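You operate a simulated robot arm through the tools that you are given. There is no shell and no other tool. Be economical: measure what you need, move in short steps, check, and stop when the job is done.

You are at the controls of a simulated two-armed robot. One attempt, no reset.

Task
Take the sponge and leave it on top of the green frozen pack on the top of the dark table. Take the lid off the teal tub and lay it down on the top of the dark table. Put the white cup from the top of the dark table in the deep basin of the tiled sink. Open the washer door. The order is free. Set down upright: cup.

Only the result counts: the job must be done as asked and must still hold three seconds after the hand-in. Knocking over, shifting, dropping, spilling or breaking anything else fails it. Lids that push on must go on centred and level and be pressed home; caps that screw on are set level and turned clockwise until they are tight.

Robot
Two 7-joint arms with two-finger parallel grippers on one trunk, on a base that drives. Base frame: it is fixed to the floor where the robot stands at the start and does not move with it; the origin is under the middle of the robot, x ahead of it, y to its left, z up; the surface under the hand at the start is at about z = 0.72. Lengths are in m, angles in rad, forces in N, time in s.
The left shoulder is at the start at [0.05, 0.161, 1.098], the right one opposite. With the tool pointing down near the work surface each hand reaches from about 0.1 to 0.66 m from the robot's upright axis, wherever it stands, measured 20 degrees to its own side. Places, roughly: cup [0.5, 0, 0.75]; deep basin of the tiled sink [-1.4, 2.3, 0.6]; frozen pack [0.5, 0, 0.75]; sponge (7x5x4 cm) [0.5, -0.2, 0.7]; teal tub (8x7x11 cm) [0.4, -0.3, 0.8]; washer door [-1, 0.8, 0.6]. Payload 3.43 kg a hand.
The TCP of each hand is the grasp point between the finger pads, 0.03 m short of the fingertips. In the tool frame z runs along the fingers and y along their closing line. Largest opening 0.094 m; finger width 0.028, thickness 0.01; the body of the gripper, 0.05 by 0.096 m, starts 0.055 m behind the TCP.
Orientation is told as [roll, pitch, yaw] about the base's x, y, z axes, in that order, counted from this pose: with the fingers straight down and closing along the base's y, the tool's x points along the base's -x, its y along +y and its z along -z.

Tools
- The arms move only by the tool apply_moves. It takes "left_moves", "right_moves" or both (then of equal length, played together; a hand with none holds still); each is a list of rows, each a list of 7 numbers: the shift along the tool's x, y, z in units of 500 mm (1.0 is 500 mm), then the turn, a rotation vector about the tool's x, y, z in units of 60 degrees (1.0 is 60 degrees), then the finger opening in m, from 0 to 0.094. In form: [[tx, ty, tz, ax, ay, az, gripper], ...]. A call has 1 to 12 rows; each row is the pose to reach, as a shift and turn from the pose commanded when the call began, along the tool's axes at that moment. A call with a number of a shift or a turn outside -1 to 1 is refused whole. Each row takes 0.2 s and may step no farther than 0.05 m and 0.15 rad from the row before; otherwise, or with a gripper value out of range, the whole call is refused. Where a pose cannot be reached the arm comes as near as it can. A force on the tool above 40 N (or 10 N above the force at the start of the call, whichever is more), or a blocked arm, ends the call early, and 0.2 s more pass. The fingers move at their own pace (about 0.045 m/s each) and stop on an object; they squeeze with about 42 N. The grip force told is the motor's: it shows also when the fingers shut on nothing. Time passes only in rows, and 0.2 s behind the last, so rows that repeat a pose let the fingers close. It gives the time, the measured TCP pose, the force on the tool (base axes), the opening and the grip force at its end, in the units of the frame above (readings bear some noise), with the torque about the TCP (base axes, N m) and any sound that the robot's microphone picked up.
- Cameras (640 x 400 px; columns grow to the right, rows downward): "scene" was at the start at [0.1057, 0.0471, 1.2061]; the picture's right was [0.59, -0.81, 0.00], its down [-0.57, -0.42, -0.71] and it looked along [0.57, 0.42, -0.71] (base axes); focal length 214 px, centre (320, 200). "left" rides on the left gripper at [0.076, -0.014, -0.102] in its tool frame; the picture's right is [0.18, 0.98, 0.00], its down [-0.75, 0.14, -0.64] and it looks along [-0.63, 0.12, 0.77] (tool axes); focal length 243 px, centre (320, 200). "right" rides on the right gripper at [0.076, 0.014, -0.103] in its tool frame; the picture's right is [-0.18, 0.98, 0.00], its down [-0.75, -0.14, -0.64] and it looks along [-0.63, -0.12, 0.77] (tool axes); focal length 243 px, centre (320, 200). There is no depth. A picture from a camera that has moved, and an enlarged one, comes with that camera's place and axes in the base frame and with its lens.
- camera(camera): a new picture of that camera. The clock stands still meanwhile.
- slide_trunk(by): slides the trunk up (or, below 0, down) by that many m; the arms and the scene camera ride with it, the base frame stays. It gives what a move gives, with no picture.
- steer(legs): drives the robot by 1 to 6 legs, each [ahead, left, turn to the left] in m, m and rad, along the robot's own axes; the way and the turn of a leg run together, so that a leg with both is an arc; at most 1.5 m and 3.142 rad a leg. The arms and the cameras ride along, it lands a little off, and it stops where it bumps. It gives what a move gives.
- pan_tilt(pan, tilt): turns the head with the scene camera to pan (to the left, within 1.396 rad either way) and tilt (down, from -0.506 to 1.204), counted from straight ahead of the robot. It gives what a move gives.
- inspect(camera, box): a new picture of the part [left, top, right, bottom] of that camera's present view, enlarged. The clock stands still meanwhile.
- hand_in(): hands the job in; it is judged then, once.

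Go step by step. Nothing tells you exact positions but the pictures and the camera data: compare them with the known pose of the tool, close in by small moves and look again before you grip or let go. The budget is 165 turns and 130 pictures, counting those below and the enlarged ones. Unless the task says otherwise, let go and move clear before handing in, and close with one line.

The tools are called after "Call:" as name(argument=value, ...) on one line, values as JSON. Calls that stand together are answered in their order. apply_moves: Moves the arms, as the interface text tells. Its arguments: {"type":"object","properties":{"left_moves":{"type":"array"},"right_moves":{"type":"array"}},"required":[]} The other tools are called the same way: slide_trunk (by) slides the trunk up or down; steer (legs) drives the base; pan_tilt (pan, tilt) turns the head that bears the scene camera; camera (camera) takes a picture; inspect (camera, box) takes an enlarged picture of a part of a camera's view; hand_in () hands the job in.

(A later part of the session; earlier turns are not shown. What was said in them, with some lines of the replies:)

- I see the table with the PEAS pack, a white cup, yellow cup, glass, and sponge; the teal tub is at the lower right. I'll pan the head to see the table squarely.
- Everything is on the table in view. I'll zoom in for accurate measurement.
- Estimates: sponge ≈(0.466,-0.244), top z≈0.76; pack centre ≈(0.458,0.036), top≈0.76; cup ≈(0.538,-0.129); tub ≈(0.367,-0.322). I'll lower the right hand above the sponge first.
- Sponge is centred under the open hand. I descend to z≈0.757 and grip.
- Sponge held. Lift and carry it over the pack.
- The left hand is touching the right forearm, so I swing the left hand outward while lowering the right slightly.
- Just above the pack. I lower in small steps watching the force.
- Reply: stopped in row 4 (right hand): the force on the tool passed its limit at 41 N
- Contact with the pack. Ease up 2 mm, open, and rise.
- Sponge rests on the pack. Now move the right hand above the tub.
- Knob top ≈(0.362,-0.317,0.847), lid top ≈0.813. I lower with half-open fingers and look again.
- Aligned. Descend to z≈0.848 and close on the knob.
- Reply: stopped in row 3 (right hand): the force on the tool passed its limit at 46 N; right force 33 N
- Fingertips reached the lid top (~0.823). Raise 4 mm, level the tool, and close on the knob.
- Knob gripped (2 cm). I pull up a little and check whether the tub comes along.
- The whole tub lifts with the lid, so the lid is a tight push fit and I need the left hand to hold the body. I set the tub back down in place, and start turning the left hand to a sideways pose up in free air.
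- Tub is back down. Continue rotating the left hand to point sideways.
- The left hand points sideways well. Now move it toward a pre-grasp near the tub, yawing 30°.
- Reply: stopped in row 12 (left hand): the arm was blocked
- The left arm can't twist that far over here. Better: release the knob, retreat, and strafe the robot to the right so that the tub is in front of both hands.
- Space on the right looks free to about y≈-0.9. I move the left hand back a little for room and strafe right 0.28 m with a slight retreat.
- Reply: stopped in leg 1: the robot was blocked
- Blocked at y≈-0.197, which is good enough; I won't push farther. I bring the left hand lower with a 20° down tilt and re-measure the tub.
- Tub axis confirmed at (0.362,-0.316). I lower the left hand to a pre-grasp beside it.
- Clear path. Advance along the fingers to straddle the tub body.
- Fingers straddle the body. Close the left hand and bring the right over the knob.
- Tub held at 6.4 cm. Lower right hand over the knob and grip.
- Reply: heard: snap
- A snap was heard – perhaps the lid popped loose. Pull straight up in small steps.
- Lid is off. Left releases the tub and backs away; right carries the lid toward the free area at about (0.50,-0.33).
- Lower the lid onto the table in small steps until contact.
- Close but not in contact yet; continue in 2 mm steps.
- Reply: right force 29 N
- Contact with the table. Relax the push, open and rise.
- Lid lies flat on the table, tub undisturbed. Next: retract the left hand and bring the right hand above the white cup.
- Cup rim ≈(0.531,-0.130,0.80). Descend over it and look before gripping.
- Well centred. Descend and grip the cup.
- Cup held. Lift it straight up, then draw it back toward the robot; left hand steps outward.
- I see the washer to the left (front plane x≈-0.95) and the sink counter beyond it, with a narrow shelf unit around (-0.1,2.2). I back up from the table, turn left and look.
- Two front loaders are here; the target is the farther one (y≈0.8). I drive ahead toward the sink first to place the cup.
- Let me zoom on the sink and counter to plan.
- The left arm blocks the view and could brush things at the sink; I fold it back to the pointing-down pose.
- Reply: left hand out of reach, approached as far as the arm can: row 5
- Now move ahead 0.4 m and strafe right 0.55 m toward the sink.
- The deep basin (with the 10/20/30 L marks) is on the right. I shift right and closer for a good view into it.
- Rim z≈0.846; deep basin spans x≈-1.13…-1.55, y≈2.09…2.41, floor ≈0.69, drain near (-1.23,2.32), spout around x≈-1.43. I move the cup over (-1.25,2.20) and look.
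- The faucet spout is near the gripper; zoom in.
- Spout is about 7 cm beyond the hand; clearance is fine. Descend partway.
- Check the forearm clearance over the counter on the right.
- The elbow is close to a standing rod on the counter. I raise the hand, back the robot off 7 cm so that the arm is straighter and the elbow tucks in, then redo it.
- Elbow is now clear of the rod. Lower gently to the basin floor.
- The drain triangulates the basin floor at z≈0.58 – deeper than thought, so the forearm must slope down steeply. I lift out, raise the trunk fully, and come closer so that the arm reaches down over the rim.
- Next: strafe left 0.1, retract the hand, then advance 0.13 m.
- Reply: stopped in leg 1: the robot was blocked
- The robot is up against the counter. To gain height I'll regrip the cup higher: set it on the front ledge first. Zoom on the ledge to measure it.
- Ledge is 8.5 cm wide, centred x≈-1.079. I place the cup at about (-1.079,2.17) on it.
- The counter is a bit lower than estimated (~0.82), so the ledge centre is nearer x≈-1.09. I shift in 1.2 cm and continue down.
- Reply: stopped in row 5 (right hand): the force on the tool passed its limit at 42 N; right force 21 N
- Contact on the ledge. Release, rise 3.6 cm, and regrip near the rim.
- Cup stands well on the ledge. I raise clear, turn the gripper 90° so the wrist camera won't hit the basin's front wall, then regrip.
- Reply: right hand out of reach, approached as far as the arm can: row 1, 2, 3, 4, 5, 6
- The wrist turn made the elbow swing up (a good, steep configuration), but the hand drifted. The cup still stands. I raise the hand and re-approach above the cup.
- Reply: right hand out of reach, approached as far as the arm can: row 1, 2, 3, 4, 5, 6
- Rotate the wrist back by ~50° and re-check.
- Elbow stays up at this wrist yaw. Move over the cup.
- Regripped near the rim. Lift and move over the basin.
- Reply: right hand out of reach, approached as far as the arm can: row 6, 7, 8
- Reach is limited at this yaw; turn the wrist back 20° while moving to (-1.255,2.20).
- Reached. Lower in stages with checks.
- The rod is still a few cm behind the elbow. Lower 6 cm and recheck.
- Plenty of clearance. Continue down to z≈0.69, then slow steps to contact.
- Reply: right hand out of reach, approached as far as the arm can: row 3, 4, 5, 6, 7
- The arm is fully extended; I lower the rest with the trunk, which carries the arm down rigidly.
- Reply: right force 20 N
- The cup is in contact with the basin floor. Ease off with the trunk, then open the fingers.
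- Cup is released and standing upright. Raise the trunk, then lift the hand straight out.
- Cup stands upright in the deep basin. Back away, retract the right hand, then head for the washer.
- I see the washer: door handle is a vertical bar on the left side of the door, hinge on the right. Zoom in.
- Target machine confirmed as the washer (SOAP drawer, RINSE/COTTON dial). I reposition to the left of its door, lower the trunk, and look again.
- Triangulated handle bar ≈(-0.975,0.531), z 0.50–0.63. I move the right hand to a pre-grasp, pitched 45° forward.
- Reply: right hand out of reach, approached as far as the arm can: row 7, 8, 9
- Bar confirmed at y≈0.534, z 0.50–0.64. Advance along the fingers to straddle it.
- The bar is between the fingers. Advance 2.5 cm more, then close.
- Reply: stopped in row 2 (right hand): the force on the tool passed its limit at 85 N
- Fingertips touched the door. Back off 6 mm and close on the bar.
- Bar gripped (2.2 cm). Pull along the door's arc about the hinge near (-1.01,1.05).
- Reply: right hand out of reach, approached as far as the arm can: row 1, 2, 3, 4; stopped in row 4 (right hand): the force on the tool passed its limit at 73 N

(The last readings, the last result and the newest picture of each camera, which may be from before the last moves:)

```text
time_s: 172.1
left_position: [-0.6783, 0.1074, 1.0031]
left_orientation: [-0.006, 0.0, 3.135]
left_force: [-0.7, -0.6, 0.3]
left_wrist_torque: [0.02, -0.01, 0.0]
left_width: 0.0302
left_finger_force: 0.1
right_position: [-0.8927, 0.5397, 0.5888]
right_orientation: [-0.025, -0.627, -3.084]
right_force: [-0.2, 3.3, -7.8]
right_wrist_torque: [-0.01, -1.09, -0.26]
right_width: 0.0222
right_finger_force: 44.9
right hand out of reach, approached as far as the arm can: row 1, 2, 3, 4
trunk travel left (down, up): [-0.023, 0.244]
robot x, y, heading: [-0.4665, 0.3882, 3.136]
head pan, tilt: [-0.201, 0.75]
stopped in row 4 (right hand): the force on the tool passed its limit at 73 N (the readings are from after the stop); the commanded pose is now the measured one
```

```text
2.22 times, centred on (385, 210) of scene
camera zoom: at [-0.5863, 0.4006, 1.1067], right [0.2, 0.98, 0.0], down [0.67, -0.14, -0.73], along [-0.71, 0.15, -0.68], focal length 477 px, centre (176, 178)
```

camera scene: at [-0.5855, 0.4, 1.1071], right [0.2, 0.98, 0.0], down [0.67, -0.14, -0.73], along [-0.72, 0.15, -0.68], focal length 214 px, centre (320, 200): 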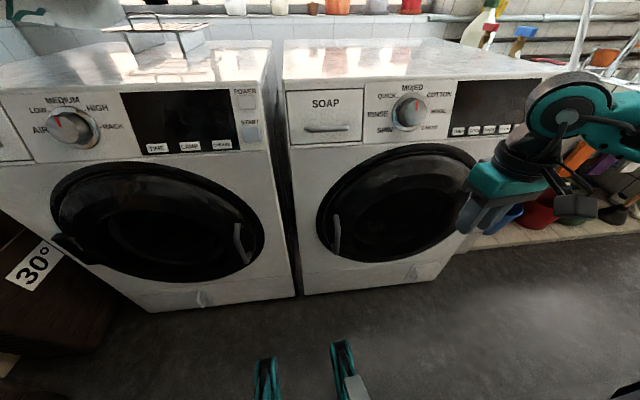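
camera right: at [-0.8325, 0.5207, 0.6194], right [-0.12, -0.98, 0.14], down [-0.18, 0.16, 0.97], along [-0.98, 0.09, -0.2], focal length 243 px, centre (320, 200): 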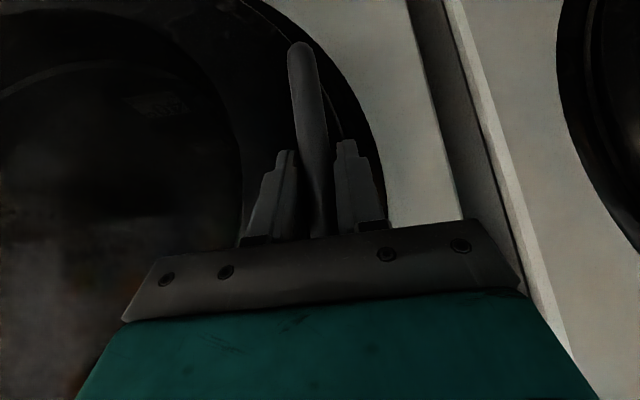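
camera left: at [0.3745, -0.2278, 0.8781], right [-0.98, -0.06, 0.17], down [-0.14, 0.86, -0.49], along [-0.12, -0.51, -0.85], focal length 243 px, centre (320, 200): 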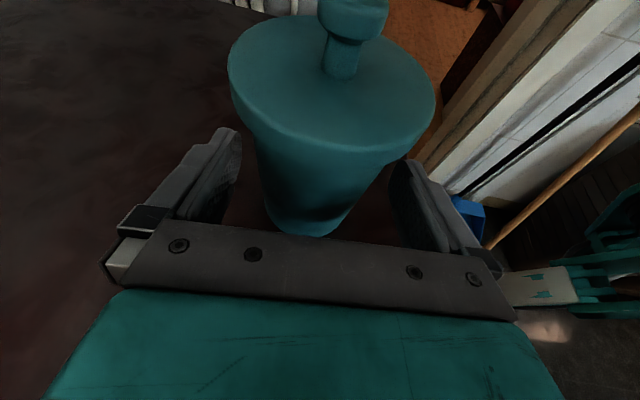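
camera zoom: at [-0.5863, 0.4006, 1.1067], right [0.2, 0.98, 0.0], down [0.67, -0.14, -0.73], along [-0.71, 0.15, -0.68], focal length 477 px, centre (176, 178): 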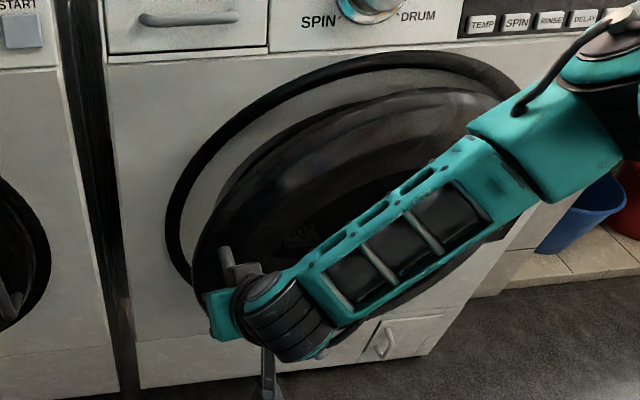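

The door is unlatched and ajar. The arm is at its joint limit, so I swing the whole robot about the hinge in small arcs.

Call:
steer(legs=[[-0.133, -0.109, 0.2], [-0.133, -0.109, 0.2]])

Call:
camera(camera="scene")

```text
time_s: 173.8
left_position: [-0.4968, 0.1921, 1.0029]
left_orientation: [-0.005, 0.0, -2.951]
left_force: [-0.4, -1.0, 1.5]
left_wrist_torque: [-0.02, 0.02, 0.01]
left_width: 0.0302
left_finger_force: 0.1
right_position: [-0.7876, 0.5712, 0.5898]
right_orientation: [-0.018, -0.623, -2.88]
right_force: [-1.0, 0.3, -1.5]
right_wrist_torque: [-0.09, 0.07, 0.05]
right_width: 0.022
right_finger_force: 45.1
trunk travel left (down, up): [-0.023, 0.244]
robot x, y, heading: [-0.3387, 0.5041, -2.948]
head pan, tilt: [-0.201, 0.75]
stopped in leg 1: the force on the tool passed its limit at 40 N (the readings are from after the stop); the commanded pose is now the measured one
```

```text
14 pictures are left
camera scene: at [-0.4646, 0.4975, 1.1074], right [0.01, 1.0, 0.0], down [0.68, -0.01, -0.73], along [-0.73, 0.01, -0.68], focal length 214 px, centre (320, 200)
```

scene: 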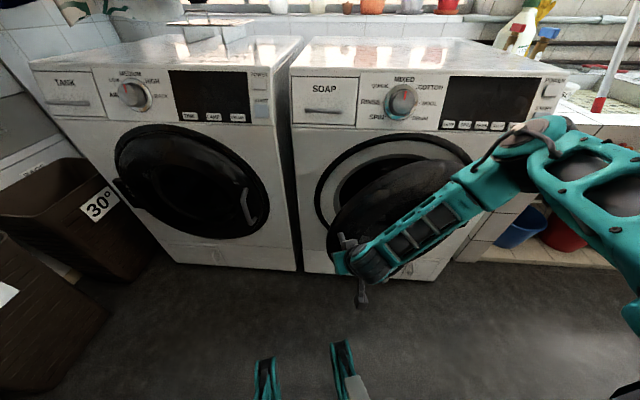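

Opening nicely (~20°). Refined hinge (-0.985,1.04). Continue the arc.

Call:
steer(legs=[[-0.13, -0.106, 0.2], [-0.13, -0.106, 0.2]])

Call:
steer(legs=[[-0.13, -0.106, 0.2], [-0.13, -0.106, 0.2]])

Call:
camera(camera="scene")

```text
time_s: 176.6
left_position: [-0.2061, 0.4488, 1.0033]
left_orientation: [-0.004, -0.001, -2.552]
left_force: [0.5, -0.8, 0.8]
left_wrist_torque: [0.02, 0.0, -0.03]
left_width: 0.0298
left_finger_force: 0.1
right_position: [-0.6218, 0.686, 0.5892]
right_orientation: [-0.018, -0.626, -2.482]
right_force: [-9.2, 9.1, 4.1]
right_wrist_torque: [-0.16, -0.24, -0.18]
right_width: 0.022
right_finger_force: 44.7
trunk travel left (down, up): [-0.023, 0.244]
robot x, y, heading: [-0.1815, 0.8008, -2.55]
head pan, tilt: [-0.201, 0.75]
```

```text
time_s: 179.4
left_position: [-0.0389, 0.8006, 1.0039]
left_orientation: [-0.004, -0.001, -2.147]
left_force: [0.6, -0.2, 0.1]
left_wrist_torque: [0.01, 0.02, -0.02]
left_width: 0.0299
left_finger_force: 0.1
right_position: [-0.5168, 0.8558, 0.5899]
right_orientation: [-0.024, -0.628, -2.082]
right_force: [-28.5, 11.7, 6.2]
right_wrist_torque: [0.29, -0.77, -0.22]
right_width: 0.0221
right_finger_force: 45.4
trunk travel left (down, up): [-0.023, 0.244]
robot x, y, heading: [-0.1568, 1.1304, -2.146]
head pan, tilt: [-0.201, 0.75]
```

```text
13 pictures are left
camera scene: at [-0.2353, 1.037, 1.1071], right [-0.71, 0.7, 0.0], down [0.48, 0.49, -0.73], along [-0.51, -0.52, -0.68], focal length 214 px, centre (320, 200)
```

scene: 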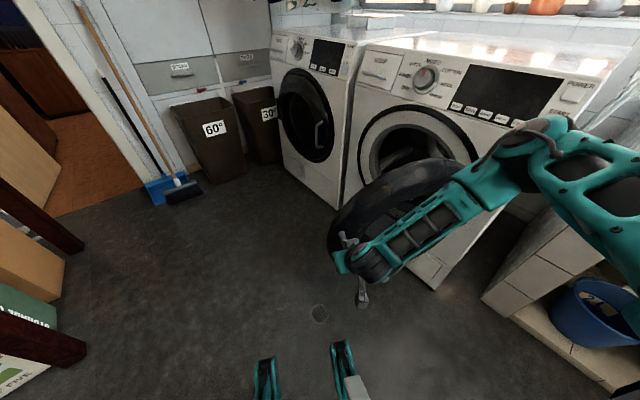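

Door is about 65° open. A little more to be safe.

Call:
steer(legs=[[-0.124, -0.113, 0.2], [-0.065, -0.053, 0.1]])

Call:
camera(camera="scene")

```text
time_s: 181.9
left_position: [-0.0196, 1.0911, 1.0033]
left_orientation: [-0.006, 0.001, -1.847]
left_force: [1.1, -0.7, -0.7]
left_wrist_torque: [0.0, -0.01, -0.02]
left_width: 0.0299
left_finger_force: 0.1
right_position: [-0.4848, 1.0026, 0.5896]
right_orientation: [-0.014, -0.619, -1.771]
right_force: [0.2, 0.2, 1.8]
right_wrist_torque: [0.15, -0.09, 0.02]
right_width: 0.0219
right_finger_force: 45.1
trunk travel left (down, up): [-0.023, 0.244]
robot x, y, heading: [-0.2279, 1.3673, -1.842]
head pan, tilt: [-0.201, 0.75]
stopped in leg 2: the force on the tool passed its limit at 41 N (the readings are from after the stop); the commanded pose is now the measured one
```

```text
12 pictures are left
camera scene: at [-0.2779, 1.2571, 1.1072], right [-0.89, 0.46, 0.0], down [0.31, 0.61, -0.73], along [-0.33, -0.65, -0.68], focal length 214 px, centre (320, 200)
```

scene: 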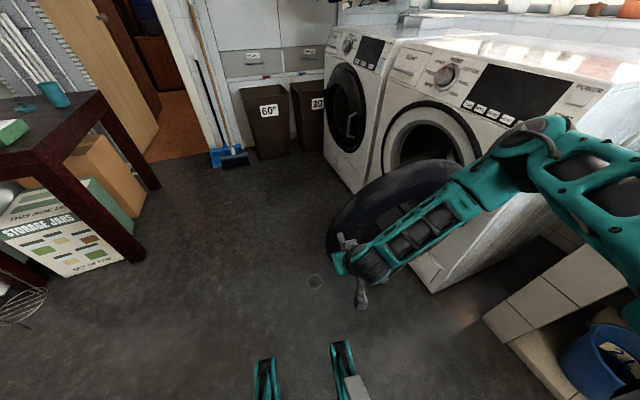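

Door is open ~85°. Release the handle and back away straight.

Call:
apply_moves(right_moves=[[0, 0, 0, 0, 0, 0, 0.05], [0, 0, 0, 0, 0, 0, 0.08], [0, 0, 0, 0, 0, 0, 0.08], [0, 0, 0, 0, 0, 0, 0.08], [0, 0, 0, 0, 0, 0, 0.08]])

Call:
camera(camera="right")

```text
time_s: 183.1
left_position: [-0.0202, 1.0897, 1.003]
left_orientation: [-0.004, 0.001, -1.846]
left_force: [-0.4, 0.3, 0.7]
left_wrist_torque: [0.0, -0.04, -0.01]
left_width: 0.03
left_finger_force: 0.0
right_position: [-0.4843, 1.002, 0.589]
right_orientation: [-0.014, -0.62, -1.771]
right_force: [-0.4, -1.0, -0.1]
right_wrist_torque: [-0.01, 0.01, -0.01]
right_width: 0.0803
right_finger_force: 0.1
trunk travel left (down, up): [-0.023, 0.244]
robot x, y, heading: [-0.2279, 1.3718, -1.844]
head pan, tilt: [-0.201, 0.75]
```

```text
11 pictures are left
camera right: at [-0.4455, 1.1178, 0.6278], right [0.93, -0.35, 0.1], down [-0.18, -0.21, 0.96], along [-0.32, -0.91, -0.26], focal length 243 px, centre (320, 200)
```

right: 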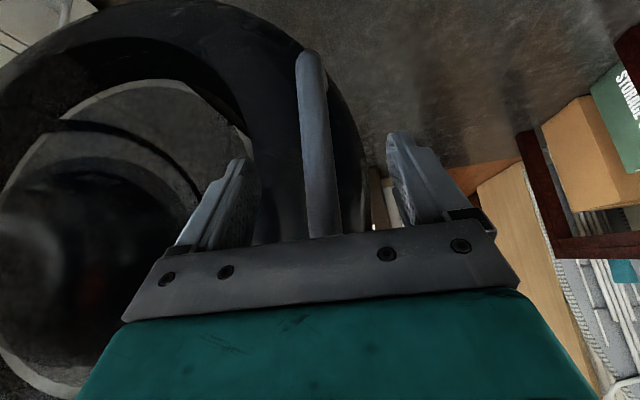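

Call:
steer(legs=[[-0.22, 0, 0]])

Call:
camera(camera="scene")

```text
time_s: 184.8
left_position: [0.0385, 1.2997, 1.0038]
left_orientation: [-0.005, 0.001, -1.846]
left_force: [0.1, -0.1, 0.1]
left_wrist_torque: [-0.03, 0.0, 0.03]
left_width: 0.0301
left_finger_force: 0.1
right_position: [-0.4275, 1.2119, 0.5892]
right_orientation: [-0.013, -0.618, -1.772]
right_force: [-0.4, 0.1, -0.2]
right_wrist_torque: [0.0, -0.02, -0.01]
right_width: 0.08
right_finger_force: 0.1
trunk travel left (down, up): [-0.023, 0.244]
robot x, y, heading: [-0.1696, 1.5807, -1.846]
head pan, tilt: [-0.201, 0.75]
```

```text
10 pictures are left
camera scene: at [-0.2194, 1.4664, 1.1071], right [-0.89, 0.46, 0.0], down [0.31, 0.61, -0.73], along [-0.33, -0.65, -0.68], focal length 214 px, centre (320, 200)
```

scene: 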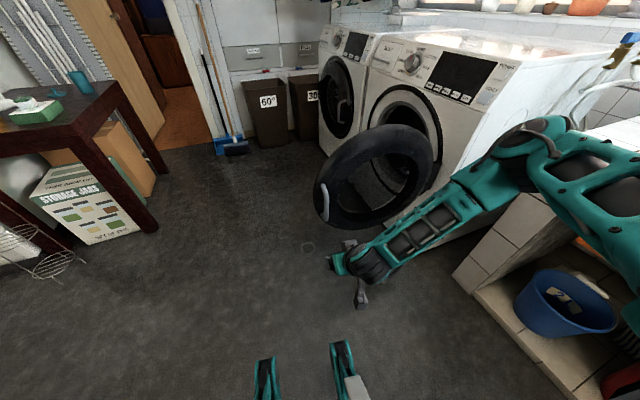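

The door stands open and the hand is clear. A final check of the table from here.

Call:
inspect(camera="scene", box=[0, 50, 130, 140])

```text
4.44 times, centred on (65, 95) of scene
camera zoom: at [-0.2194, 1.4664, 1.1071], right [-0.89, 0.46, 0.0], down [0.31, 0.61, -0.73], along [-0.33, -0.65, -0.68], focal length 953 px, centre (1453, 667)
```

zoom: 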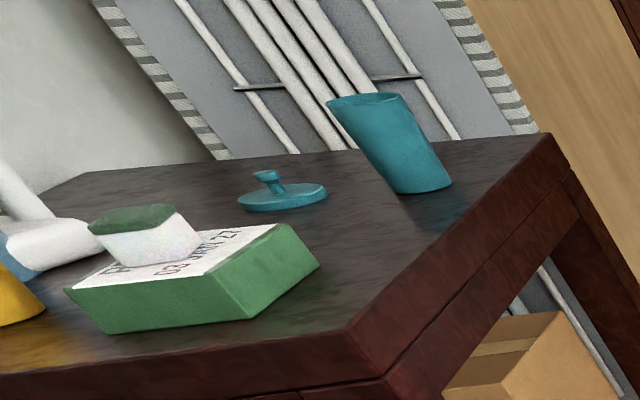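

The sponge is on the pack, the lid lies flat on the table beside the upright tub, the cup stands in the deep basin and the washer door is open. The slant in the picture is only wide-angle distortion, so I'm handing in.

Call:
hand_in()

```text
The job is handed in.
```

The job is handed in: the sponge is on the green pack, the tub's lid is on the dark table, the white cup stands upright in the deep basin, and the washer door is about 85° open.
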